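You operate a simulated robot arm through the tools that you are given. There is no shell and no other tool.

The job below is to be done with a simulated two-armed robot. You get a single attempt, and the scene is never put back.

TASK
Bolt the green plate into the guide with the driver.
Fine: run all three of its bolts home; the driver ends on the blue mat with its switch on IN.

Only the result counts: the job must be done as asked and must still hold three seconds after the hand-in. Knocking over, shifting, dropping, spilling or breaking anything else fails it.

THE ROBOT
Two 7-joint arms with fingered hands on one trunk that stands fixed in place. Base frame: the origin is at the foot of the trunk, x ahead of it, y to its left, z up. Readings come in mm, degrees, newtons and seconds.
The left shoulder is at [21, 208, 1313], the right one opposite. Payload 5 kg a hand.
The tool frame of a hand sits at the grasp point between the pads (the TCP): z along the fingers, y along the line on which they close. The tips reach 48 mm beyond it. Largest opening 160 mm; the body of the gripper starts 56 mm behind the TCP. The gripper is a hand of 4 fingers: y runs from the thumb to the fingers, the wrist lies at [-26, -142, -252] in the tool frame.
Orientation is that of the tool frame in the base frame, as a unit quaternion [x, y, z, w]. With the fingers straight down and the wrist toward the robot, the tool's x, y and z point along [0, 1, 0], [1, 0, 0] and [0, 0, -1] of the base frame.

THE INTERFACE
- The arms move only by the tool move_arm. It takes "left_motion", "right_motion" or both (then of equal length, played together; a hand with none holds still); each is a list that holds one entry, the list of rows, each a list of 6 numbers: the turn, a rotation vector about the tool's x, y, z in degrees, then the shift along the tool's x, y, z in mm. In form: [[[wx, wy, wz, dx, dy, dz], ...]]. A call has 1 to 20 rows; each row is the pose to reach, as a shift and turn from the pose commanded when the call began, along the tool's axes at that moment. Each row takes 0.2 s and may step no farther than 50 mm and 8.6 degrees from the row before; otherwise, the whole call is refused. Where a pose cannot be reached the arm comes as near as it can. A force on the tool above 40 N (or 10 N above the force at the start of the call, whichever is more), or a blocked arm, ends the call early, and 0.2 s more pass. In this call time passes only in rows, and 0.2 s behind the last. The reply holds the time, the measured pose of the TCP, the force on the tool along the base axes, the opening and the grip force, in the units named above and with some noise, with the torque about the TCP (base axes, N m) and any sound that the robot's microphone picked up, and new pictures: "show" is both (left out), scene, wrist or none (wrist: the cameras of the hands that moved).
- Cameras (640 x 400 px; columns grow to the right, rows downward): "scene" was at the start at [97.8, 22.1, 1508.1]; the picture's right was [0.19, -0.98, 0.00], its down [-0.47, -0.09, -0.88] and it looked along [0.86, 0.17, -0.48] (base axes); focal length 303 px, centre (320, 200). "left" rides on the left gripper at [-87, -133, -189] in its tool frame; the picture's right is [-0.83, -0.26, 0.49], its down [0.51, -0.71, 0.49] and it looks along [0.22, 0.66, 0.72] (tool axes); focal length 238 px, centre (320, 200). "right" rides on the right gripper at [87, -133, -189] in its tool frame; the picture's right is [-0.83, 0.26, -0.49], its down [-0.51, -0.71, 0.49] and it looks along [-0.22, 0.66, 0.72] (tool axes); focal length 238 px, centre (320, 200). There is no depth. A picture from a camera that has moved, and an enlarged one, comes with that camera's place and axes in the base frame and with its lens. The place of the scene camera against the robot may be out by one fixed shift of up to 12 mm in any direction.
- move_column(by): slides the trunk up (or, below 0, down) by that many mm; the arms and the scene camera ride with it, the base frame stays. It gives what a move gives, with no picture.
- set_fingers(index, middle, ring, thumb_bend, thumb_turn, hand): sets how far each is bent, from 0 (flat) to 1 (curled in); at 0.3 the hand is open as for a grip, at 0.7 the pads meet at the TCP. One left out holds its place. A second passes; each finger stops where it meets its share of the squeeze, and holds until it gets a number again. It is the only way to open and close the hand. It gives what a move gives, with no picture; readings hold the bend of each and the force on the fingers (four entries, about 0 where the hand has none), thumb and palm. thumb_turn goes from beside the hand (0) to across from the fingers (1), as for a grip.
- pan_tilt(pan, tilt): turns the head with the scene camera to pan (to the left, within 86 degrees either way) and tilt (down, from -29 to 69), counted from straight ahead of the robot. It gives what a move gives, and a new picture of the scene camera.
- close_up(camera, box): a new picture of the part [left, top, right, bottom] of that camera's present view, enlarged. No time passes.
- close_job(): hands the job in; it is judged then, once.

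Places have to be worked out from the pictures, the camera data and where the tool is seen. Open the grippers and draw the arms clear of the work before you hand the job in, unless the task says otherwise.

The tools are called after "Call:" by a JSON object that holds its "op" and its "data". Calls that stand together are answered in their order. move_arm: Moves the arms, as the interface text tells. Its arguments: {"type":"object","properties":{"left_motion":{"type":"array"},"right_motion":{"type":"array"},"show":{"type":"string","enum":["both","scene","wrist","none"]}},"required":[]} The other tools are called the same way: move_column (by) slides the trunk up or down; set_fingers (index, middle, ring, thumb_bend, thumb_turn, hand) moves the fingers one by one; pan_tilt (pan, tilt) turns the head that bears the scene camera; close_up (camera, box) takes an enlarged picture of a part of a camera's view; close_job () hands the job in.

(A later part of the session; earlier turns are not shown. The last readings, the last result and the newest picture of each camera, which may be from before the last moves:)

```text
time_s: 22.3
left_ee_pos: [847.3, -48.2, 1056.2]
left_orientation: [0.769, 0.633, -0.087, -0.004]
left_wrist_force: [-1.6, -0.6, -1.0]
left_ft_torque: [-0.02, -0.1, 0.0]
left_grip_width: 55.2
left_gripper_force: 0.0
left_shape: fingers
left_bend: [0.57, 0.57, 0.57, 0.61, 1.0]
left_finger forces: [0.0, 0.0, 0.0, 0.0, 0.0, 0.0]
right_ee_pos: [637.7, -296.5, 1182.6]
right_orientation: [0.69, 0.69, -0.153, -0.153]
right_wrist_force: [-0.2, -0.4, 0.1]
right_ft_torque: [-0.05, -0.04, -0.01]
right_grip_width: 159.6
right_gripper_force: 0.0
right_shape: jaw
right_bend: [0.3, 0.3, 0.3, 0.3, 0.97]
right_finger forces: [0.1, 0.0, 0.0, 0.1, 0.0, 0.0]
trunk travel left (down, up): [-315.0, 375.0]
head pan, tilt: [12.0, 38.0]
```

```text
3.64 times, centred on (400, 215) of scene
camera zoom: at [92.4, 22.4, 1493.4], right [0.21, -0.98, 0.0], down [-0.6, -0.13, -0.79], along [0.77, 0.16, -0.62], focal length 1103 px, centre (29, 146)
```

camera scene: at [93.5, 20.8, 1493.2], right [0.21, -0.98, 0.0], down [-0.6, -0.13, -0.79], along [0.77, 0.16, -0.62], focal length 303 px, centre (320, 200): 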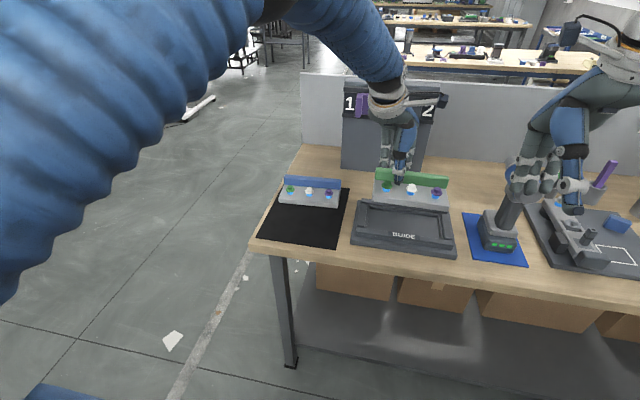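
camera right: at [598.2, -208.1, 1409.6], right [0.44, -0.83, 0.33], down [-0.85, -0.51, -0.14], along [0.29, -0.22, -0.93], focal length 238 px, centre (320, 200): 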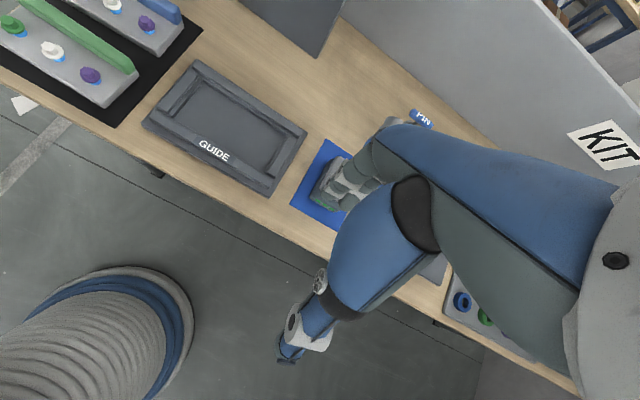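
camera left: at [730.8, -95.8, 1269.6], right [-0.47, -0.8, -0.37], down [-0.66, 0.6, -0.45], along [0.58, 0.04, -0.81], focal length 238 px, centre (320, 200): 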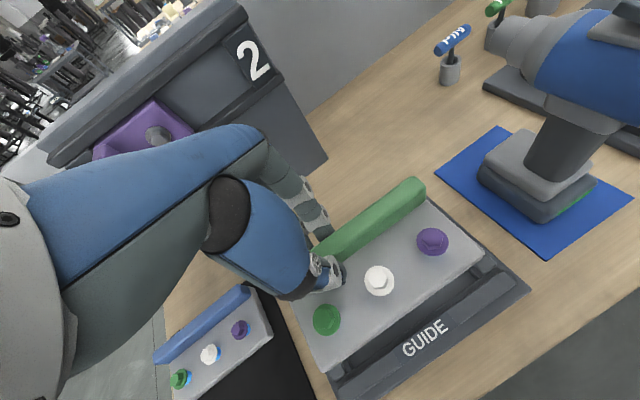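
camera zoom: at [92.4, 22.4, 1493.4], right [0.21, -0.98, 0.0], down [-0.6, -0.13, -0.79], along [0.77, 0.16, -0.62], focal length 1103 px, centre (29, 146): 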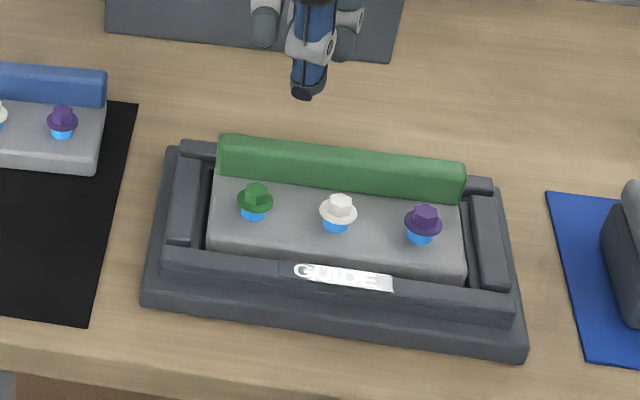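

The plate sits level in the pocket: bolt tops at z ≈ 928, at about (788, -150), (786, -85), (786, -22). Now I withdraw the left hand up and to the left, and swing the right hand to a sideways pistol-grip orientation to the right of the driver, high up.

Call:
{"op": "move_arm", "data": {"left_motion": [[[0, 0, 0, -8, -5, -40], [0, 0, 0, 10, -16, -75], [0, 0, 0, 35, -35, -85], [0, 0, 0, 62, -58, -90], [0, 0, 0, 90, -82, -94], [0, 0, 0, 120, -108, -97], [0, 0, 0, 153, -135, -100], [0, 0, 0, 186, -162, -103], [0, 0, 0, 219, -190, -106], [0, 0, 0, 245, -212, -108], [0, 0, 0, 250, -216, -109], [0, 0, 0, 252, -217, -109]]], "right_motion": [[[-1.6, 7.4, -1.6, -22, 4, -4], [-3.3, 14.7, -3.3, -44, 8, -7], [-4.9, 22.1, -4.9, -66, 12, -11], [-6.5, 29.5, -6.5, -88, 16, -15], [-8.2, 36.8, -8.2, -110, 20, -18], [-9.8, 44.2, -9.8, -132, 24, -22], [-11.4, 51.6, -11.4, -154, 28, -26], [-13.1, 58.9, -13.1, -176, 32, -30], [-14.7, 66.3, -14.7, -198, 36, -33], [-16.3, 73.7, -16.3, -220, 40, -37], [-18, 81, -18, -242, 44, -41], [-19.6, 88.4, -19.6, -264, 48, -44]]]}}

Call:
{"op": "pan_tilt", "data": {"pan": -15, "tilt": 35}}

Call:
{"op": "close_up", "data": {"camera": "scene", "box": [280, 100, 440, 240]}}

Call:
{"op": "close_up", "data": {"camera": "right", "box": [100, 120, 420, 400]}}

```text
time_s: 24.9
left_ee_pos: [703.1, 249.7, 1157.0]
left_orientation: [0.77, 0.632, -0.085, -0.004]
left_wrist_force: [-0.1, -1.0, -0.1]
left_ft_torque: [0.04, 0.03, 0.02]
left_grip_width: 55.2
left_gripper_force: 0.1
left_shape: fingers
left_bend: [0.57, 0.57, 0.57, 0.61, 1.0]
left_finger forces: [0.1, 0.0, 0.1, 0.0, 0.0, 0.1]
right_ee_pos: [703.3, -561.4, 1203.6]
right_orientation: [0.499, 0.5, 0.501, -0.501]
right_wrist_force: [1.5, 0.2, 0.8]
right_ft_torque: [-0.06, -0.02, 0.08]
right_grip_width: 159.9
right_gripper_force: 0.0
right_shape: jaw
right_bend: [0.3, 0.3, 0.3, 0.3, 0.97]
right_finger forces: [0.0, 0.0, 0.0, 0.1, 0.1, 0.0]
trunk travel left (down, up): [-315.0, 375.0]
head pan, tilt: [12.0, 38.0]
camera scene: at [93.6, 21.7, 1493.2], right [0.21, -0.98, 0.0], down [-0.6, -0.13, -0.79], along [0.77, 0.16, -0.62], focal length 303 px, centre (320, 200)
camera right: at [570.0, -749.8, 1289.8], right [0.26, -0.49, -0.84], down [-0.71, 0.49, -0.51], along [0.66, 0.72, -0.22], focal length 238 px, centre (320, 200)
camera left: at [582.4, 210.8, 1369.7], right [-0.47, -0.81, -0.34], down [-0.66, 0.58, -0.47], along [0.58, 0.01, -0.82], focal length 238 px, centre (320, 200)
```

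scene: 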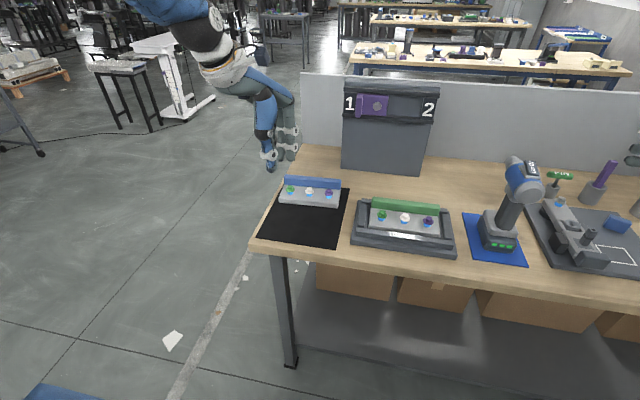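
right: 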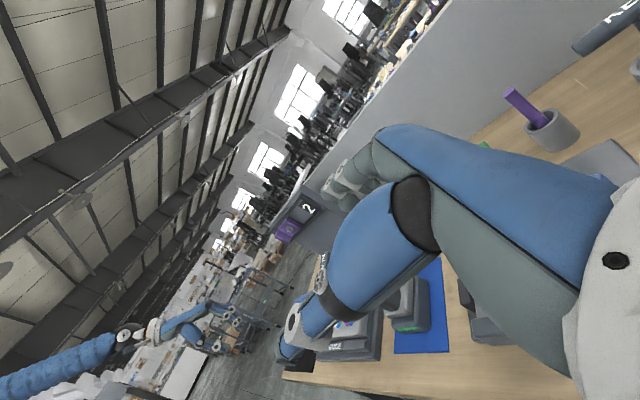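
left: 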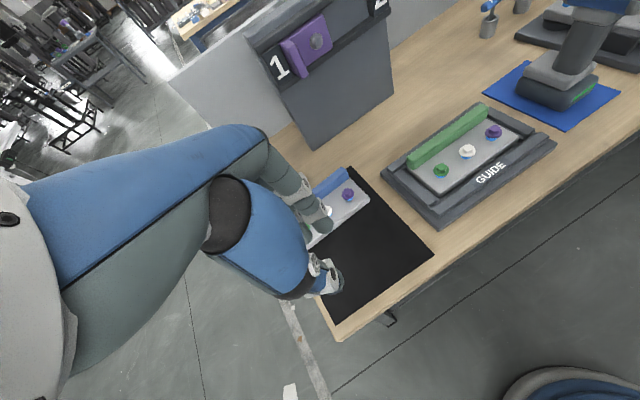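

```text
time_s: 25.8
left_ee_pos: [702.1, 249.0, 1156.8]
left_orientation: [0.77, 0.632, -0.086, -0.005]
left_wrist_force: [0.5, -0.4, 0.5]
left_ft_torque: [0.0, 0.05, 0.02]
left_grip_width: 55.0
left_gripper_force: 0.1
left_shape: fingers
left_bend: [0.57, 0.57, 0.57, 0.61, 1.0]
left_finger forces: [0.0, 0.0, 0.0, 0.0, 0.0, 0.0]
right_ee_pos: [701.7, -560.0, 1205.3]
right_orientation: [-0.5, -0.5, -0.499, 0.5]
right_wrist_force: [0.1, 0.3, 0.3]
right_ft_torque: [0.01, 0.03, 0.07]
right_grip_width: 159.7
right_gripper_force: 0.1
right_shape: jaw
right_bend: [0.3, 0.3, 0.3, 0.3, 0.97]
right_finger forces: [0.0, 0.0, 0.2, 0.0, 0.1, 0.0]
trunk travel left (down, up): [-315.0, 375.0]
head pan, tilt: [-15.0, 35.0]
camera scene: at [93.8, -18.6, 1497.8], right [-0.26, -0.97, 0.0], down [-0.55, 0.15, -0.82], along [0.79, -0.21, -0.57], focal length 303 px, centre (320, 200)
```

scene: 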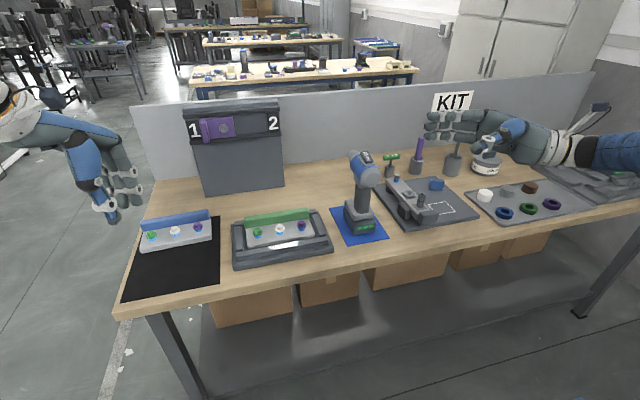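

```text
2.86 times, centred on (360, 170) of scene
camera zoom: at [93.8, -18.6, 1497.8], right [-0.26, -0.97, 0.0], down [-0.55, 0.15, -0.82], along [0.79, -0.21, -0.57], focal length 866 px, centre (206, 286)
```

zoom: 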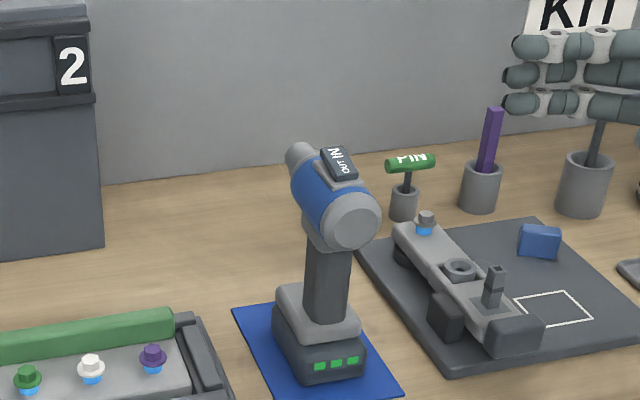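

```text
1.43 times, centred on (260, 260) of right
camera zoom: at [569.7, -748.7, 1290.5], right [0.26, -0.49, -0.83], down [-0.71, 0.49, -0.51], along [0.66, 0.72, -0.22], focal length 340 px, centre (406, 114)
```

zoom: 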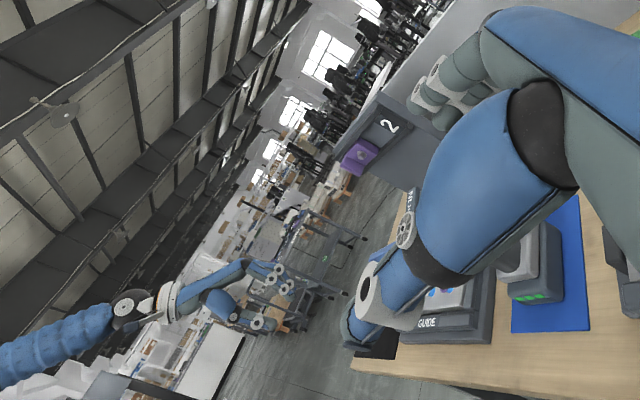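

The right hand reached the sideways pose. To measure the driver's handle, trigger and switch from the side, I bring the left camera around (hand kept high over the front edge).

Call:
{"op": "move_arm", "data": {"left_motion": [[[-1.8, 0.4, 4, -41, -0.5, 9], [-3.7, 0.8, 7.9, -81, -1, 18], [-5.5, 1.3, 11.9, -122, -1.6, 26], [-7.3, 1.7, 15.9, -163, -2.2, 35], [-9.2, 2.1, 19.9, -203, -2.8, 44], [-11, 2.5, 23.8, -244, -3.3, 53], [-12.8, 2.9, 27.8, -285, -3.9, 62], [-14.6, 3.4, 31.8, -326, -4.4, 71], [-16.5, 3.8, 35.7, -366, -5, 79], [-18.3, 4.2, 39.7, -407, -5.5, 88]]], "show": "wrist"}}

Call:
{"op": "close_up", "data": {"camera": "left", "box": [280, 120, 480, 280]}}

```text
time_s: 28.0
left_ee_pos: [608.1, -150.8, 1123.4]
left_orientation: [0.931, 0.34, 0.045, 0.122]
left_wrist_force: [0.4, -0.3, 0.0]
left_ft_torque: [0.06, 0.02, -0.02]
left_grip_width: 55.2
left_gripper_force: 0.0
left_shape: fingers
left_bend: [0.57, 0.57, 0.57, 0.61, 1.0]
left_finger forces: [0.0, 0.0, 0.0, 0.0, 0.0, 0.0]
right_ee_pos: [703.6, -561.5, 1202.9]
right_orientation: [0.5, 0.501, 0.5, -0.5]
right_wrist_force: [-0.8, -0.7, -0.5]
right_ft_torque: [0.04, -0.02, -0.03]
right_grip_width: 159.4
right_gripper_force: 0.1
right_shape: jaw
right_bend: [0.3, 0.3, 0.3, 0.3, 0.97]
right_finger forces: [0.0, 0.0, 0.0, 0.1, 0.0, 0.0]
trunk travel left (down, up): [-315.0, 375.0]
head pan, tilt: [-15.0, 35.0]
camera left: at [426.9, -73.4, 1272.2], right [-0.72, -0.44, -0.54], down [0.03, 0.75, -0.66], along [0.7, -0.49, -0.53], focal length 238 px, centre (320, 200)
```

left: 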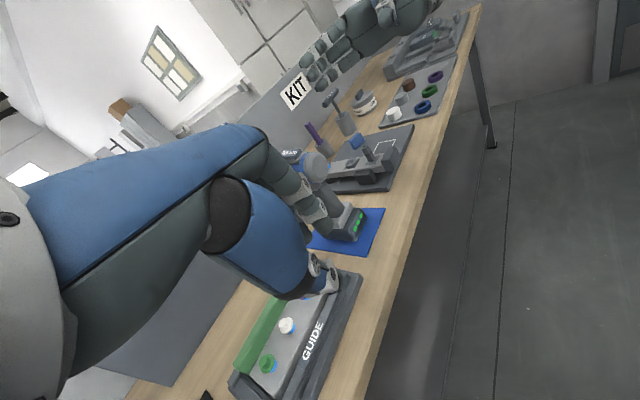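

```text
2.50 times, centred on (380, 200) of left
camera zoom: at [426.9, -73.4, 1272.2], right [-0.72, -0.44, -0.54], down [0.03, 0.75, -0.66], along [0.7, -0.49, -0.53], focal length 596 px, centre (170, 200)
```

zoom: 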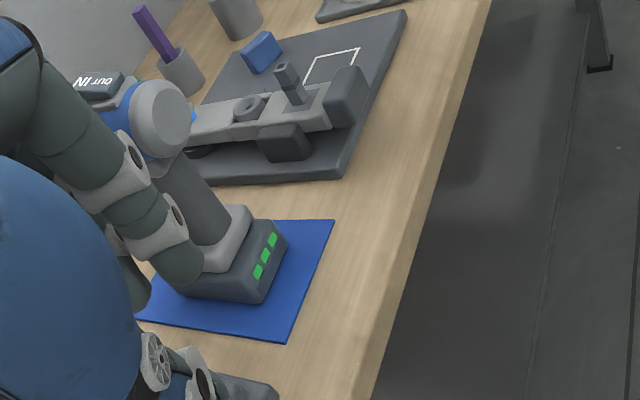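

My own fingers hide the driver; I turn the left hand about 18° so the driver shifts clear of them in the image.

Call:
{"op": "move_arm", "data": {"left_motion": [[[-3.1, 4.2, -2.9, 0, 0, 0], [-6.1, 8.5, -5.9, 0, 0, 0], [-9.2, 12.7, -8.8, 0, 0, 0]]], "show": "wrist"}}

Call:
{"op": "close_up", "data": {"camera": "left", "box": [320, 100, 520, 260]}}

```text
time_s: 28.8
left_ee_pos: [606.7, -153.5, 1124.3]
left_orientation: [0.878, 0.418, 0.166, 0.161]
left_wrist_force: [-0.4, 0.2, 0.3]
left_ft_torque: [0.06, 0.01, 0.04]
left_grip_width: 55.2
left_gripper_force: 0.1
left_shape: fingers
left_bend: [0.57, 0.57, 0.57, 0.61, 1.0]
left_finger forces: [0.0, 0.0, 0.1, 0.0, 0.0, 0.0]
right_ee_pos: [702.7, -560.3, 1205.3]
right_orientation: [0.5, 0.499, 0.501, -0.5]
right_wrist_force: [-0.1, -1.1, -0.3]
right_ft_torque: [-0.04, 0.01, -0.07]
right_grip_width: 159.7
right_gripper_force: 0.1
right_shape: jaw
right_bend: [0.3, 0.3, 0.3, 0.3, 0.97]
right_finger forces: [0.0, 0.1, 0.1, 0.1, 0.0, 0.1]
trunk travel left (down, up): [-315.0, 375.0]
head pan, tilt: [-15.0, 35.0]
camera left: at [384.9, -115.1, 1223.3], right [-0.47, -0.57, -0.68], down [0.03, 0.75, -0.66], along [0.88, -0.33, -0.33], focal length 238 px, centre (320, 200)
```

left: 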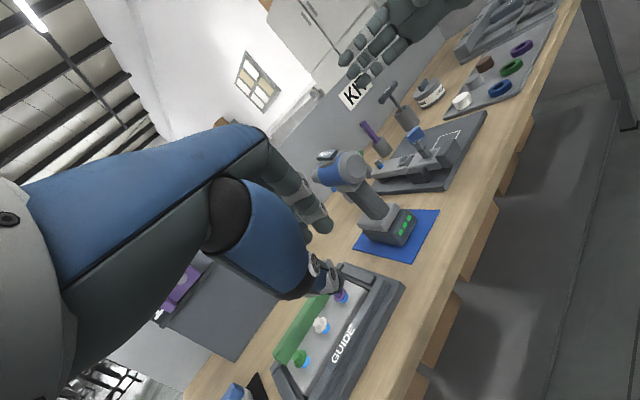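

```text
2.50 times, centred on (420, 180) of left
camera zoom: at [384.9, -115.1, 1223.3], right [-0.47, -0.57, -0.68], down [0.03, 0.75, -0.66], along [0.88, -0.33, -0.33], focal length 596 px, centre (70, 250)
```

zoom: 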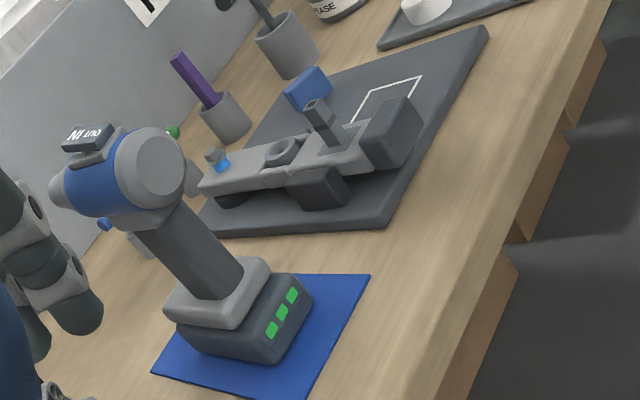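

Now the driver is clear; I zoom tightly on its body, switch and handle.

Call:
{"op": "close_up", "data": {"camera": "left", "box": [305, 140, 385, 200]}}

Call:
{"op": "close_up", "data": {"camera": "left", "box": [310, 140, 440, 270]}}

Call:
{"op": "close_up", "data": {"camera": "scene", "box": [330, 140, 400, 245]}}

Call:
{"op": "close_up", "data": {"camera": "scene", "box": [340, 142, 390, 192]}}

```text
6.67 times, centred on (345, 170) of left
camera zoom: at [384.9, -115.1, 1223.3], right [-0.47, -0.57, -0.68], down [0.03, 0.75, -0.66], along [0.88, -0.33, -0.33], focal length 1589 px, centre (153, 400)
```

zoom: 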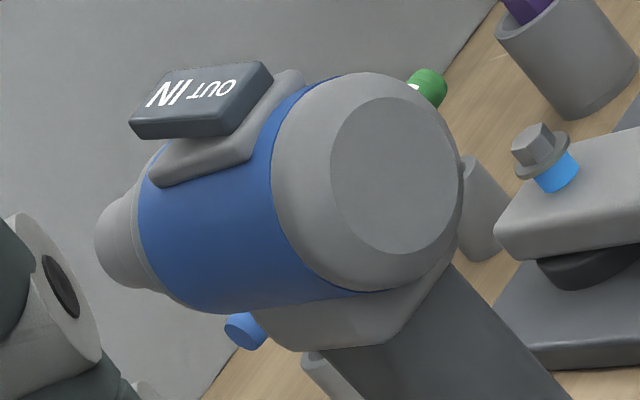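

```text
3.08 times, centred on (375, 205) of left
camera zoom: at [384.9, -115.1, 1223.3], right [-0.47, -0.57, -0.68], down [0.03, 0.75, -0.66], along [0.88, -0.33, -0.33], focal length 733 px, centre (151, 185)
```

zoom: 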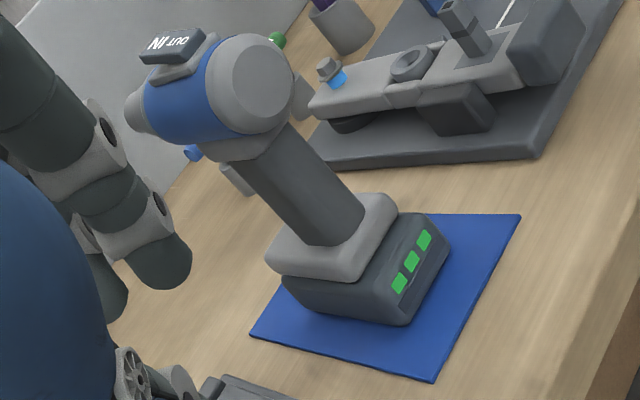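

```text
3.81 times, centred on (365, 192) of scene
camera zoom: at [92.5, -19.8, 1497.9], right [-0.26, -0.97, 0.0], down [-0.55, 0.15, -0.82], along [0.79, -0.21, -0.57], focal length 1155 px, centre (149, 229)
```

zoom: 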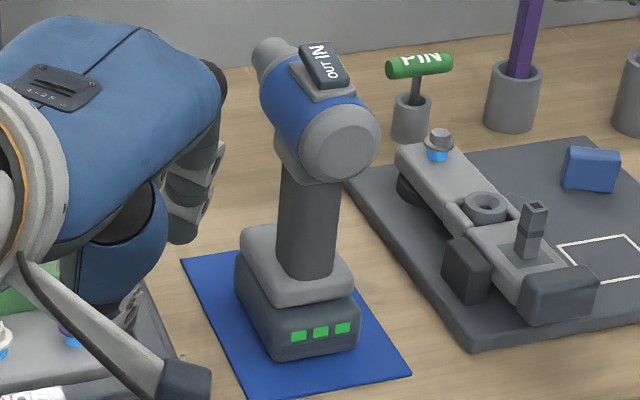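

```text
8.00 times, centred on (365, 167) of scene
camera zoom: at [92.5, -19.8, 1497.9], right [-0.26, -0.97, 0.0], down [-0.55, 0.15, -0.82], along [0.79, -0.21, -0.57], focal length 2426 px, centre (-40, 464)
```

zoom: 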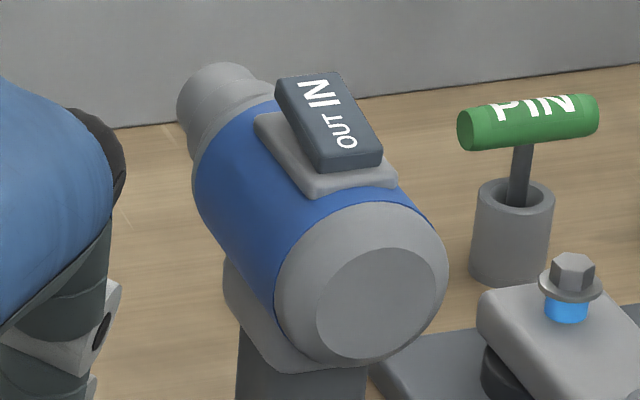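

The rocker's IN (nose) end stands about 12° proud, so the OUT end is pressed now; I'll need to press the IN end. I want to see the trigger on the handle's front, so I swing the left camera further round to the driver's left side.

Call:
{"op": "move_arm", "data": {"left_motion": [[[-1, -2.8, 5.9, 31, 1, 11], [-2.1, -5.6, 11.8, 62, 2, 22], [-3.1, -8.3, 17.6, 92, 3, 33], [-4.2, -11.1, 23.5, 123, 4, 44], [-5.2, -13.9, 29.4, 154, 5.6, 55]]], "show": "wrist"}}

Call:
{"op": "close_up", "data": {"camera": "left", "box": [300, 120, 440, 260]}}

```text
time_s: 30.2
left_ee_pos: [748.2, -21.7, 1133.9]
left_orientation: [0.96, 0.149, 0.154, 0.179]
left_wrist_force: [-0.3, -0.6, 1.8]
left_ft_torque: [0.21, 0.04, 0.05]
left_grip_width: 55.0
left_gripper_force: 0.1
left_shape: fingers
left_bend: [0.57, 0.57, 0.57, 0.61, 1.0]
left_finger forces: [0.1, 0.0, 0.0, 0.0, 0.1, 0.0]
right_ee_pos: [702.5, -560.7, 1202.0]
right_orientation: [0.501, 0.499, 0.499, -0.5]
right_wrist_force: [-1.7, -2.9, -3.2]
right_ft_torque: [0.26, -0.03, -0.1]
right_grip_width: 159.5
right_gripper_force: 0.0
right_shape: jaw
right_bend: [0.3, 0.3, 0.3, 0.3, 0.97]
right_finger forces: [0.0, 0.0, 0.0, 0.1, 0.0, 0.0]
trunk travel left (down, up): [-315.0, 375.0]
head pan, tilt: [-15.0, 35.0]
stopped in row 5 (left hand): the arm was blocked; the commanded pose is now the measured one
camera left: at [572.4, 122.3, 1229.4], right [-0.65, -0.2, -0.74], down [0.47, 0.66, -0.59], along [0.6, -0.73, -0.33], focal length 238 px, centre (320, 200)
```

left: 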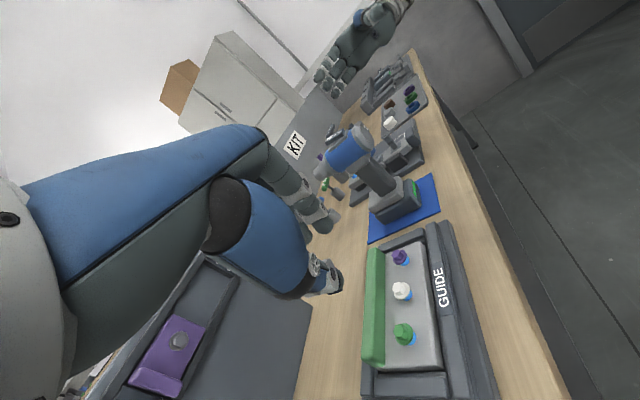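

```text
2.86 times, centred on (370, 190) of left
camera zoom: at [572.4, 122.3, 1229.4], right [-0.65, -0.2, -0.74], down [0.47, 0.66, -0.59], along [0.6, -0.73, -0.33], focal length 681 px, centre (177, 229)
```

zoom: 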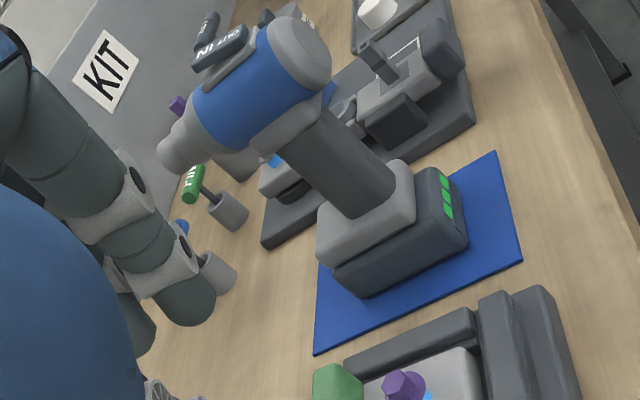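

The left arm hit a joint limit, but this gives a good side view. I zoom in on the handle's front below the body and on the rocker.

Call:
{"op": "close_up", "data": {"camera": "left", "box": [335, 130, 395, 190]}}

Call:
{"op": "close_up", "data": {"camera": "left", "box": [305, 115, 375, 185]}}

Call:
{"op": "pan_tilt", "data": {"pan": -15, "tilt": 36}}

```text
6.67 times, centred on (365, 160) of left
camera zoom: at [572.4, 122.3, 1229.4], right [-0.65, -0.2, -0.74], down [0.47, 0.66, -0.59], along [0.6, -0.73, -0.33], focal length 1589 px, centre (20, 467)
```

zoom: 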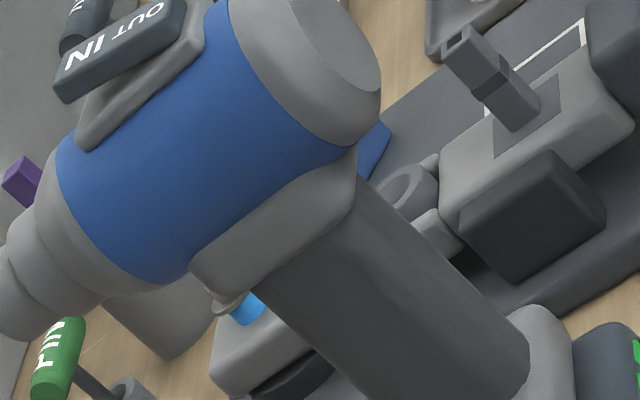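

```text
5.71 times, centred on (340, 150) of left
camera zoom: at [572.4, 122.3, 1229.4], right [-0.65, -0.2, -0.74], down [0.47, 0.66, -0.59], along [0.6, -0.73, -0.33], focal length 1362 px, centre (206, 486)
```

zoom: 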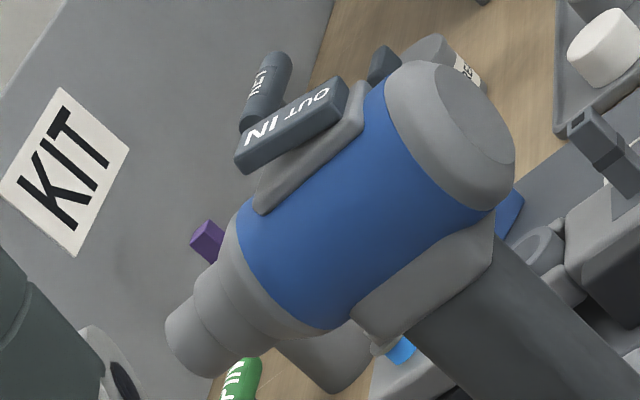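

```text
time_s: 30.9
left_ee_pos: [747.7, -24.0, 1132.3]
left_orientation: [0.961, 0.147, 0.153, 0.179]
left_wrist_force: [0.3, -0.6, 0.5]
left_ft_torque: [0.0, 0.02, -0.02]
left_grip_width: 55.2
left_gripper_force: 0.1
left_shape: fingers
left_bend: [0.57, 0.57, 0.57, 0.61, 1.0]
left_finger forces: [0.1, 0.0, 0.0, 0.0, 0.0, 0.0]
right_ee_pos: [704.2, -560.1, 1204.6]
right_orientation: [-0.5, -0.499, -0.5, 0.501]
right_wrist_force: [-0.4, -0.3, 0.1]
right_ft_torque: [-0.03, 0.03, 0.05]
right_grip_width: 159.8
right_gripper_force: 0.1
right_shape: jaw
right_bend: [0.3, 0.3, 0.3, 0.3, 0.97]
right_finger forces: [0.0, 0.0, 0.0, 0.1, 0.1, 0.0]
trunk travel left (down, up): [-315.0, 375.0]
head pan, tilt: [-15.0, 36.0]
camera scene: at [93.3, -19.2, 1496.3], right [-0.26, -0.97, 0.0], down [-0.57, 0.15, -0.81], along [0.78, -0.21, -0.59], focal length 303 px, centre (320, 200)
```

scene: 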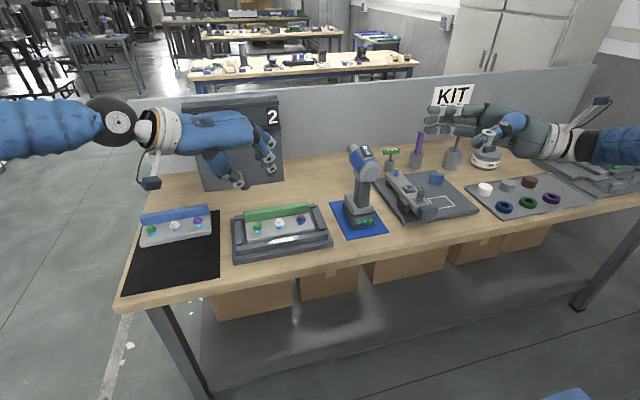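

Both views confirm the rocker's IN end is raised (state OUT), its IN end near (808, -347, 1123), above the driver's foot. I withdraw the left arm, form a one-finger poker with the right hand, and bring it over the rocker.

Call:
{"op": "set_fingers", "data": {"hand": "right", "index": 1, "middle": 0.5, "ring": 1, "thumb_bend": 0.2}}

Call:
{"op": "move_arm", "data": {"left_motion": [[[1.3, 2.1, -4.9, 4, -21, -10], [2.6, 4.3, -9.7, 8, -41, -20], [4, 6.4, -14.6, 12, -62, -30], [5.3, 8.5, -19.4, 16, -83, -40], [6.6, 10.6, -24.3, 20, -103, -50], [7.9, 12.8, -29.1, 24, -124, -60], [9.2, 14.9, -34, 28, -145, -70], [10.5, 17, -38.8, 32, -165, -80], [11.9, 19.1, -43.7, 36, -186, -90], [13.2, 21.3, -48.5, 40, -207, -100], [14.5, 23.4, -53.4, 44, -227, -110]]], "right_motion": [[[0, -8.2, 0, 10, 6, 19], [0, -16.4, 0, 20, 12, 39], [0, -24.5, 0, 28, 18, 58], [0, -32.7, 0, 34, 24, 78], [0, -40.9, 0, 36, 30, 97], [0, -49.1, 0, 36, 35, 117], [0, -57.3, 0, 36, 41, 136], [0, -65.5, 0, 36, 47, 156], [0, -73.6, 0, 36, 53, 175], [0, -81.8, 0, 36, 59, 195], [0, -90, 0, 36, 65, 214]]]}}

Call:
{"op": "close_up", "data": {"camera": "right", "box": [220, 100, 460, 360]}}

Call:
{"op": "close_up", "data": {"camera": "scene", "box": [310, 60, 430, 240]}}

```text
time_s: 31.9
left_ee_pos: [747.9, -24.9, 1134.1]
left_orientation: [0.96, 0.147, 0.153, 0.181]
left_wrist_force: [0.4, -0.2, 0.9]
left_ft_torque: [-0.05, 0.04, 0.02]
left_grip_width: 55.1
left_gripper_force: 0.0
left_shape: fingers
left_bend: [0.57, 0.57, 0.57, 0.61, 1.0]
left_finger forces: [0.1, 0.0, 0.0, 0.0, 0.0, 0.0]
right_ee_pos: [704.2, -558.8, 1204.5]
right_orientation: [-0.5, -0.5, -0.5, 0.501]
right_wrist_force: [-0.8, -0.8, -0.2]
right_ft_torque: [0.02, -0.01, 0.03]
right_grip_width: 107.6
right_gripper_force: 0.1
right_shape: fingers
right_bend: [0.97, 0.5, 1.0, 0.2, 0.97]
right_finger forces: [0.0, 0.0, 0.0, 0.1, 0.1, 0.0]
trunk travel left (down, up): [-315.0, 375.0]
head pan, tilt: [-15.0, 36.0]
```

```text
time_s: 34.2
left_ee_pos: [698.7, 231.3, 1152.1]
left_orientation: [0.758, 0.608, 0.222, 0.08]
left_wrist_force: [0.7, 2.6, -1.6]
left_ft_torque: [-0.19, -0.01, -0.15]
left_grip_width: 55.3
left_gripper_force: 0.1
left_shape: fingers
left_bend: [0.57, 0.57, 0.57, 0.61, 1.0]
left_finger forces: [0.1, 0.0, 0.1, 0.1, 0.0, 0.0]
right_ee_pos: [768.4, -342.0, 1240.9]
right_orientation: [0.707, 0.707, -0.001, 0.002]
right_wrist_force: [0.0, 0.8, 0.3]
right_ft_torque: [-0.08, 0.0, -0.02]
right_grip_width: 117.3
right_gripper_force: 0.1
right_shape: fingers
right_bend: [1.0, 0.5, 1.0, 0.2, 0.97]
right_finger forces: [0.0, 0.0, 0.0, 0.1, 0.0, 0.0]
trunk travel left (down, up): [-315.0, 375.0]
head pan, tilt: [-15.0, 36.0]
camera scene: at [93.1, -14.9, 1496.3], right [-0.26, -0.97, 0.0], down [-0.57, 0.15, -0.81], along [0.78, -0.21, -0.59], focal length 303 px, centre (320, 200)
camera right: at [635.5, -255.1, 1428.4], right [0.26, -0.83, 0.49], down [-0.71, -0.51, -0.49], along [0.66, -0.22, -0.72], focal length 238 px, centre (320, 200)
camera left: at [484.8, 152.6, 1248.0], right [-0.15, -0.66, -0.73], down [-0.34, 0.73, -0.59], along [0.93, 0.16, -0.33], focal length 238 px, centre (320, 200)
```

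scene: 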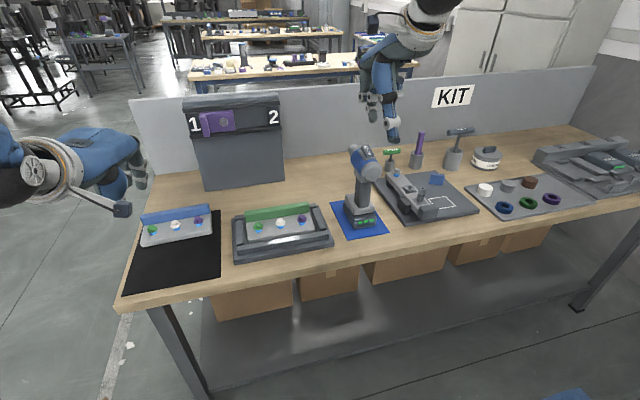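
right: 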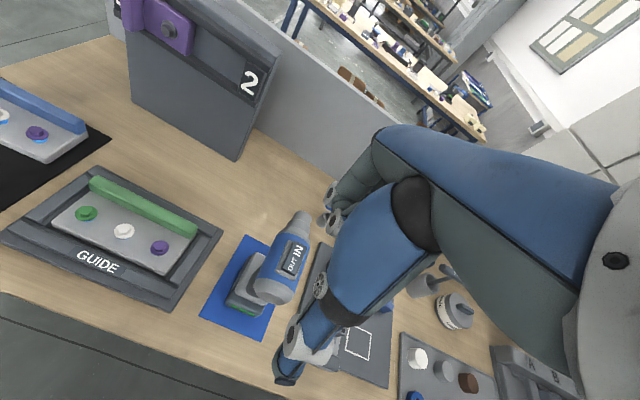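
left: 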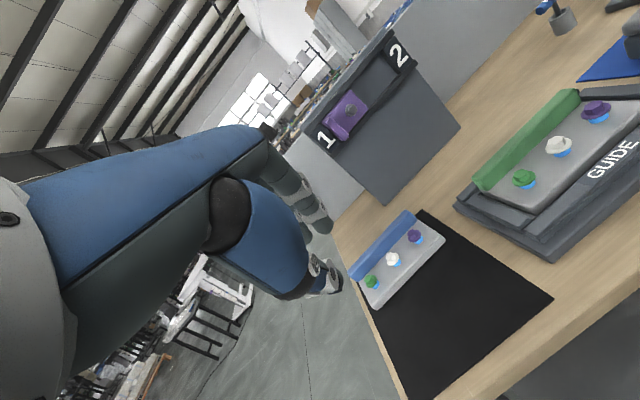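

```text
1.54 times, centred on (340, 230) of right
camera zoom: at [635.5, -255.1, 1428.4], right [0.26, -0.83, 0.49], down [-0.71, -0.51, -0.49], along [0.66, -0.22, -0.72], focal length 367 px, centre (289, 154)
```

zoom: 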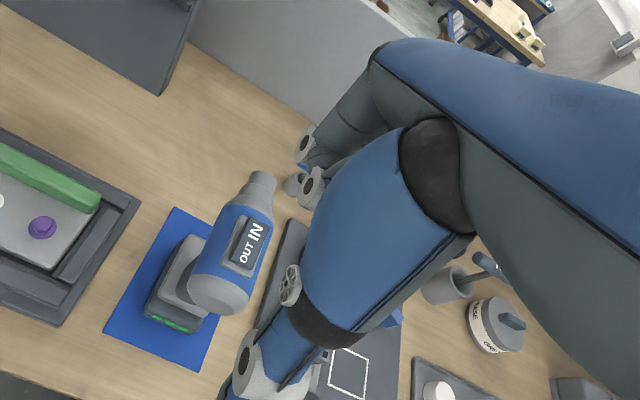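

```text
2.22 times, centred on (370, 150) of scene
camera zoom: at [93.1, -14.9, 1496.3], right [-0.26, -0.97, 0.0], down [-0.57, 0.15, -0.81], along [0.78, -0.21, -0.59], focal length 674 px, centre (209, 311)
```

zoom: 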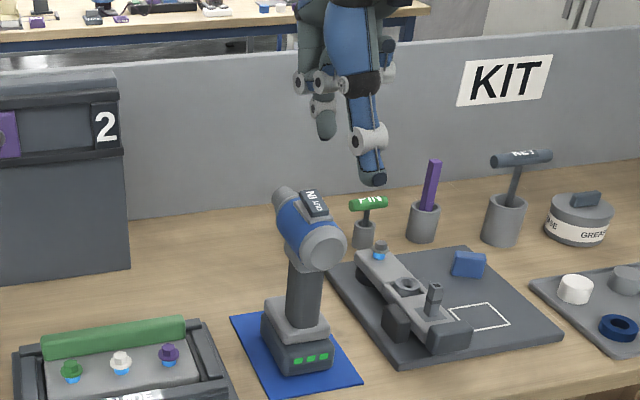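

The poker finger hangs over the rocker but I can't see its tip exactly. I swing the left camera back to its side-view pose to check alignment.

Call:
{"op": "move_arm", "data": {"left_motion": [[[-1.3, -2.1, 4.8, -21, 9, -0.6], [-2.6, -4.2, 9.6, -42, 18, -1.2], [-3.9, -6.3, 14.4, -63, 27, -1.8], [-5.2, -8.4, 19.2, -84, 36, -2.4], [-6.5, -10.5, 24, -105, 45, -3], [-7.8, -12.6, 28.8, -126, 54, -3.5], [-9.1, -14.7, 33.6, -148, 63, -4.1], [-10.4, -16.8, 38.4, -169, 72, -4.7], [-11.7, -18.9, 43.2, -190, 81, -5.3], [-13, -21, 48, -211, 90, -6]]], "show": "wrist"}}

Call:
{"op": "close_up", "data": {"camera": "left", "box": [300, 40, 420, 200]}}

```text
time_s: 36.5
left_ee_pos: [745.0, 6.0, 1136.6]
left_orientation: [0.952, 0.198, 0.161, 0.169]
left_wrist_force: [-0.9, 1.7, -4.2]
left_ft_torque: [-0.36, -0.18, -0.03]
left_grip_width: 55.4
left_gripper_force: 0.1
left_shape: fingers
left_bend: [0.57, 0.57, 0.57, 0.61, 1.0]
left_finger forces: [0.1, 0.0, 0.0, 0.0, 0.1, 0.0]
right_ee_pos: [771.9, -341.8, 1238.8]
right_orientation: [0.706, 0.708, 0.0, 0.0]
right_wrist_force: [1.4, 3.4, -0.3]
right_ft_torque: [-0.31, 0.16, -0.07]
right_grip_width: 117.1
right_gripper_force: 0.1
right_shape: fingers
right_bend: [1.0, 0.5, 1.0, 0.2, 0.97]
right_finger forces: [0.0, 0.0, 0.1, 0.0, 0.0, 0.0]
trunk travel left (down, up): [-315.0, 375.0]
head pan, tilt: [-15.0, 36.0]
camera left: at [554.7, 132.4, 1233.6], right [-0.63, -0.26, -0.73], down [0.39, 0.7, -0.59], along [0.67, -0.66, -0.34], focal length 238 px, centre (320, 200)
```

left: 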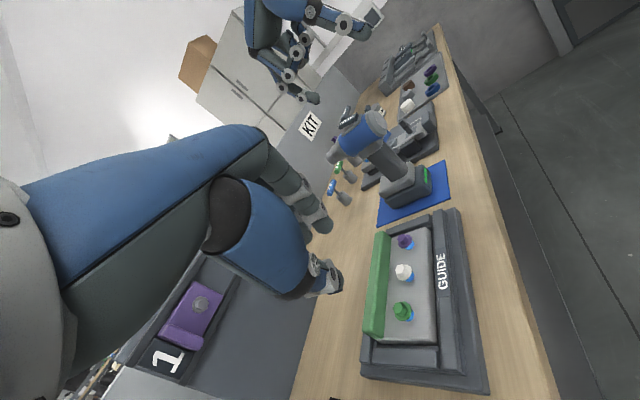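

```text
2.50 times, centred on (360, 120) of left
camera zoom: at [554.7, 132.4, 1233.6], right [-0.63, -0.26, -0.73], down [0.39, 0.7, -0.59], along [0.67, -0.66, -0.34], focal length 596 px, centre (220, 400)
```

zoom: 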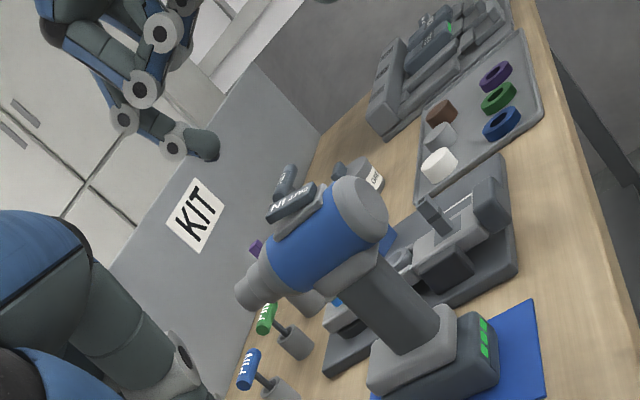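

From left and scene views the poker tip is near (835, -370, 1190), i.e. the middle finger sits about 25 mm to the right of the TCP. I shift it over the rocker's IN end and come down to about 12 mm above it.

Call:
{"op": "move_arm", "data": {"right_motion": [[[0, 0, 0, 8, -8, 10], [0, 0, 0, 16, -17, 25], [0, 0, 0, 23, -25, 40], [0, 0, 0, 23, -25, 55]]], "show": "scene"}}

Call:
{"op": "close_up", "data": {"camera": "left", "box": [310, 70, 390, 160]}}

Call:
{"op": "close_up", "data": {"camera": "scene", "box": [330, 90, 410, 190]}}

Call:
{"op": "close_up", "data": {"camera": "right", "box": [220, 160, 360, 300]}}

```text
time_s: 37.5
left_ee_pos: [744.6, 2.1, 1141.0]
left_orientation: [0.952, 0.198, 0.161, 0.17]
left_wrist_force: [0.7, 0.1, -1.2]
left_ft_torque: [0.01, 0.02, -0.03]
left_grip_width: 55.3
left_gripper_force: 0.1
left_shape: fingers
left_bend: [0.57, 0.57, 0.57, 0.61, 1.0]
left_finger forces: [0.0, 0.1, 0.0, 0.1, 0.1, 0.0]
right_ee_pos: [743.7, -322.9, 1183.0]
right_orientation: [0.707, 0.707, -0.001, 0.0]
right_wrist_force: [-0.1, 0.5, -0.3]
right_ft_torque: [0.01, 0.08, 0.03]
right_grip_width: 117.3
right_gripper_force: 0.1
right_shape: fingers
right_bend: [1.0, 0.5, 1.0, 0.2, 0.97]
right_finger forces: [0.0, 0.0, 0.0, 0.0, 0.0, 0.1]
trunk travel left (down, up): [-315.0, 375.0]
head pan, tilt: [-15.0, 36.0]
camera scene: at [94.2, -18.6, 1496.2], right [-0.26, -0.97, 0.0], down [-0.57, 0.15, -0.81], along [0.78, -0.21, -0.59], focal length 303 px, centre (320, 200)
```

scene: 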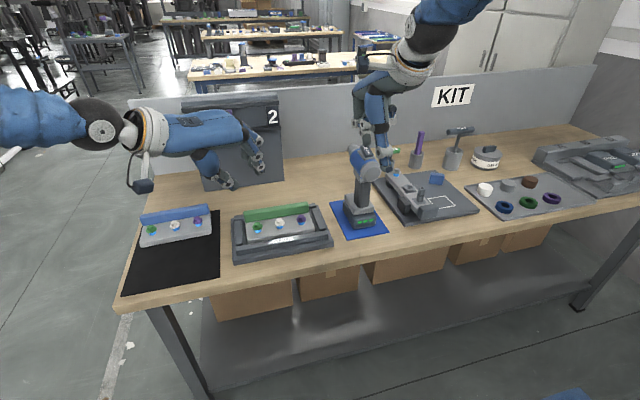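

```text
4.44 times, centred on (350, 115) of left
camera zoom: at [554.4, 128.5, 1236.1], right [-0.63, -0.26, -0.73], down [0.4, 0.7, -0.59], along [0.67, -0.66, -0.33], focal length 1059 px, centre (187, 578)
```

zoom: 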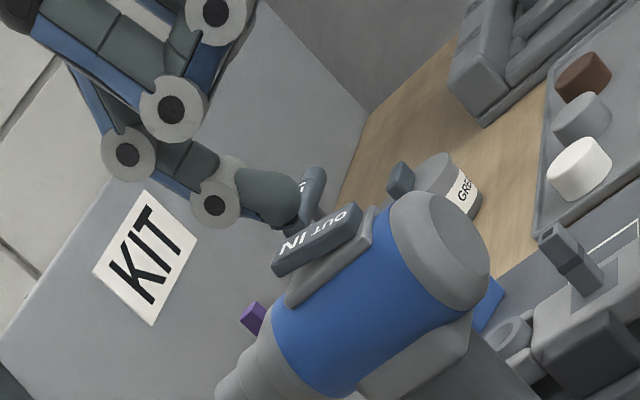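

```text
4.00 times, centred on (370, 140) of scene
camera zoom: at [94.2, -18.6, 1496.2], right [-0.26, -0.97, 0.0], down [-0.57, 0.15, -0.81], along [0.78, -0.21, -0.59], focal length 1213 px, centre (120, 440)
```

zoom: 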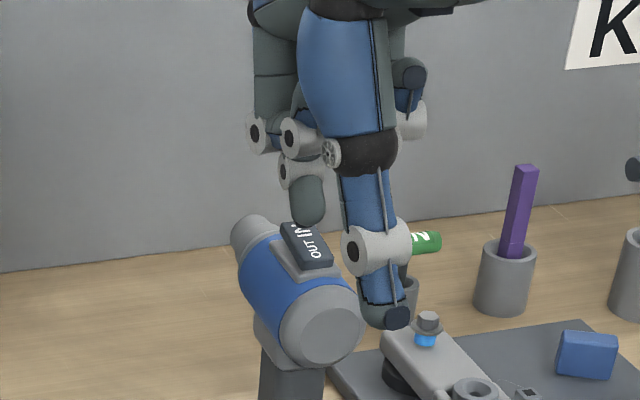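

```text
2.86 times, centred on (290, 230) of right
camera zoom: at [610.1, -236.1, 1372.3], right [0.26, -0.83, 0.49], down [-0.71, -0.51, -0.49], along [0.65, -0.22, -0.72], focal length 681 px, centre (406, 114)
```

zoom: 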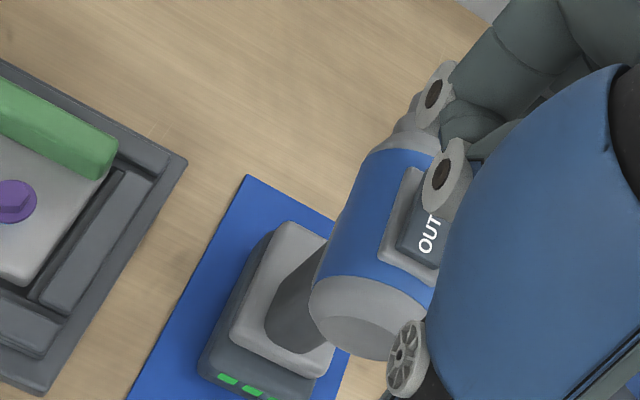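

The fingertip is over the IN end, slightly toward centre. I shift 7 mm forward, 4 mm left, then press down in small steps.

Call:
{"op": "move_arm", "data": {"right_motion": [[[0, 0, 0, 4, 7, 0], [0, 0, 0, 4, 7, 3], [0, 0, 0, 4, 7, 6], [0, 0, 0, 4, 7, 9]]], "show": "none"}}

Call:
{"op": "close_up", "data": {"camera": "left", "box": [320, 90, 390, 160]}}

Call:
{"op": "close_up", "data": {"camera": "scene", "box": [340, 120, 400, 180]}}

```text
time_s: 38.5
left_ee_pos: [743.5, 1.1, 1140.7]
left_orientation: [0.952, 0.197, 0.162, 0.172]
left_wrist_force: [-0.4, -0.2, 0.1]
left_ft_torque: [-0.01, 0.03, 0.04]
left_grip_width: 55.2
left_gripper_force: 0.1
left_shape: fingers
left_bend: [0.57, 0.57, 0.57, 0.61, 1.0]
left_finger forces: [0.0, 0.0, 0.1, 0.0, 0.0, 0.0]
right_ee_pos: [749.8, -319.5, 1176.3]
right_orientation: [0.707, 0.707, 0.0, 0.001]
right_wrist_force: [0.3, 0.1, 2.2]
right_ft_torque: [-0.01, -0.09, 0.0]
right_grip_width: 117.3
right_gripper_force: 0.5
right_shape: fingers
right_bend: [1.0, 0.5, 1.0, 0.2, 0.97]
right_finger forces: [0.1, 1.6, 0.0, 0.0, 0.0, 0.0]
trunk travel left (down, up): [-315.0, 375.0]
head pan, tilt: [-15.0, 36.0]
```

```text
5.71 times, centred on (355, 125) of left
camera zoom: at [553.3, 129.0, 1236.7], right [-0.63, -0.26, -0.73], down [0.4, 0.7, -0.59], along [0.67, -0.66, -0.33], focal length 1362 px, centre (120, 629)
```

zoom: 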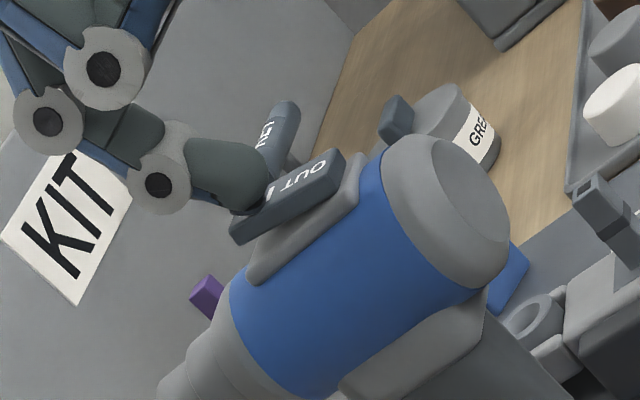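

```text
6.67 times, centred on (370, 150) of scene
camera zoom: at [92.8, -18.1, 1496.4], right [-0.26, -0.97, 0.0], down [-0.57, 0.15, -0.81], along [0.78, -0.21, -0.59], focal length 2022 px, centre (-13, 533)
```

zoom: 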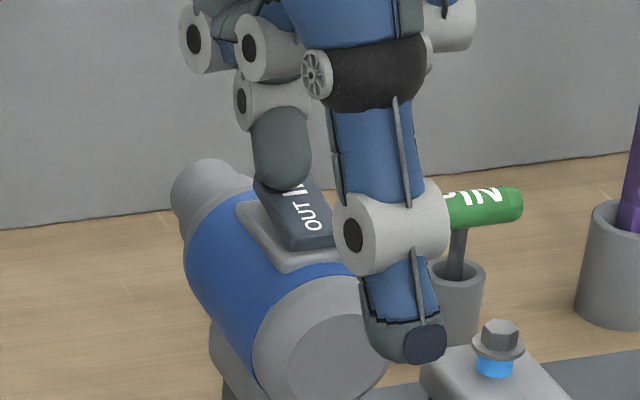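

Contact at the IN end (1.6 N). I press on in small increments.

Call:
{"op": "move_arm", "data": {"right_motion": [[[0, 0, 0, 0, 0, 2], [0, 0, 0, 0, 0, 4], [0, 0, 0, 0, 0, 6]]], "show": "none"}}

Call:
{"op": "close_up", "data": {"camera": "left", "box": [320, 90, 390, 160]}}

```text
time_s: 39.2
left_ee_pos: [741.2, 3.2, 1142.6]
left_orientation: [0.952, 0.197, 0.162, 0.171]
left_wrist_force: [0.8, -0.7, -0.4]
left_ft_torque: [0.02, 0.01, 0.01]
left_grip_width: 55.1
left_gripper_force: 0.0
left_shape: fingers
left_bend: [0.57, 0.57, 0.57, 0.61, 1.0]
left_finger forces: [0.0, 0.0, 0.1, 0.1, 0.0, 0.0]
right_ee_pos: [751.0, -316.1, 1172.2]
right_orientation: [0.707, 0.707, 0.001, 0.002]
right_wrist_force: [2.9, -3.4, 18.0]
right_ft_torque: [-0.41, -1.15, -0.1]
right_grip_width: 117.3
right_gripper_force: 9.4
right_shape: fingers
right_bend: [1.0, 0.49, 1.0, 0.2, 0.97]
right_finger forces: [0.1, 19.2, 0.0, 0.0, 0.0, 0.0]
trunk travel left (down, up): [-315.0, 375.0]
head pan, tilt: [-15.0, 36.0]
```

```text
5.71 times, centred on (355, 125) of left
camera zoom: at [552.4, 129.2, 1237.2], right [-0.62, -0.26, -0.73], down [0.4, 0.7, -0.59], along [0.67, -0.66, -0.33], focal length 1362 px, centre (120, 629)
```

zoom: 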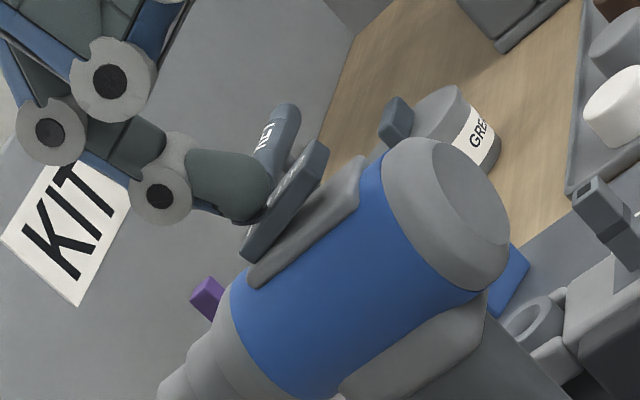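

The rocker has flipped: the IN end is down and the OUT end raised. I lift the hand off and check that it stays.

Call:
{"op": "move_arm", "data": {"right_motion": [[[0, 0, 0, 0, 0, -6], [0, 0, 0, 0, 0, -20], [0, 0, 0, 0, 0, -50], [0, 0, 0, -20, 0, -80]]], "show": "none"}}

Call:
{"op": "close_up", "data": {"camera": "left", "box": [300, 90, 420, 210]}}

Call:
{"op": "close_up", "data": {"camera": "scene", "box": [330, 130, 400, 240]}}

Call:
{"op": "close_up", "data": {"camera": "right", "box": [200, 160, 360, 300]}}

```text
time_s: 40.2
left_ee_pos: [743.1, 0.8, 1141.9]
left_orientation: [0.951, 0.198, 0.163, 0.171]
left_wrist_force: [-0.2, -1.7, 1.3]
left_ft_torque: [0.09, -0.03, 0.02]
left_grip_width: 55.1
left_gripper_force: 0.0
left_shape: fingers
left_bend: [0.57, 0.57, 0.57, 0.61, 1.0]
left_finger forces: [0.0, 0.0, 0.0, 0.1, 0.0, 0.1]
right_ee_pos: [750.0, -339.6, 1245.2]
right_orientation: [0.707, 0.707, -0.001, -0.002]
right_wrist_force: [-1.0, -1.5, -0.7]
right_ft_torque: [0.12, -0.11, 0.03]
right_grip_width: 117.2
right_gripper_force: 0.0
right_shape: fingers
right_bend: [1.0, 0.5, 1.0, 0.2, 0.97]
right_finger forces: [0.0, 0.0, 0.0, 0.0, 0.0, 0.0]
trunk travel left (down, up): [-315.0, 375.0]
head pan, tilt: [-15.0, 36.0]
```

```text
3.33 times, centred on (360, 150) of left
camera zoom: at [552.8, 127.2, 1237.1], right [-0.62, -0.26, -0.74], down [0.4, 0.7, -0.59], along [0.67, -0.66, -0.33], focal length 794 px, centre (187, 367)
```

zoom: 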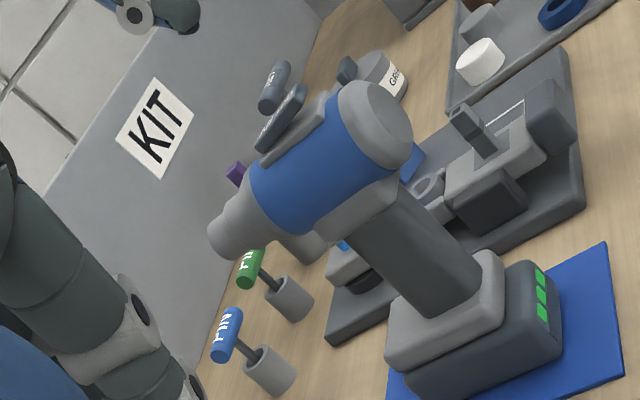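

```text
3.64 times, centred on (365, 185) of scene
camera zoom: at [92.5, -19.9, 1496.3], right [-0.26, -0.97, 0.0], down [-0.57, 0.15, -0.81], along [0.78, -0.21, -0.59], focal length 1103 px, centre (156, 254)
```

zoom: 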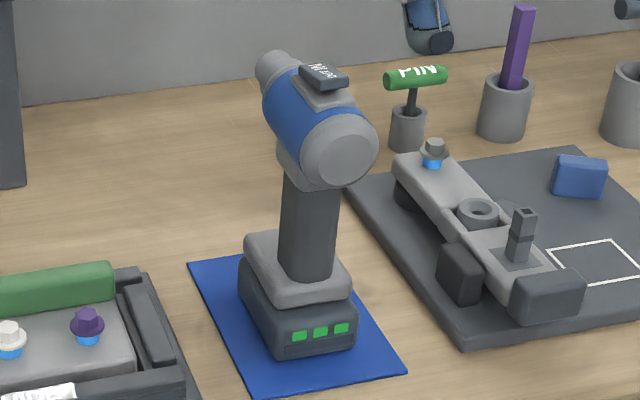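

```text
2.86 times, centred on (280, 230) of right
camera zoom: at [617.3, -253.5, 1434.8], right [0.26, -0.83, 0.49], down [-0.71, -0.51, -0.49], along [0.65, -0.22, -0.73], focal length 681 px, centre (434, 114)
```

zoom: 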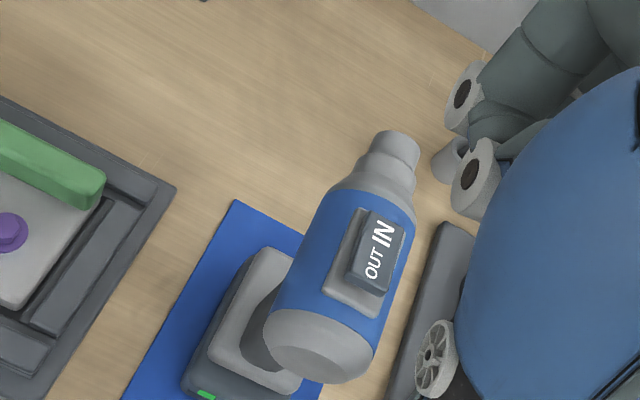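

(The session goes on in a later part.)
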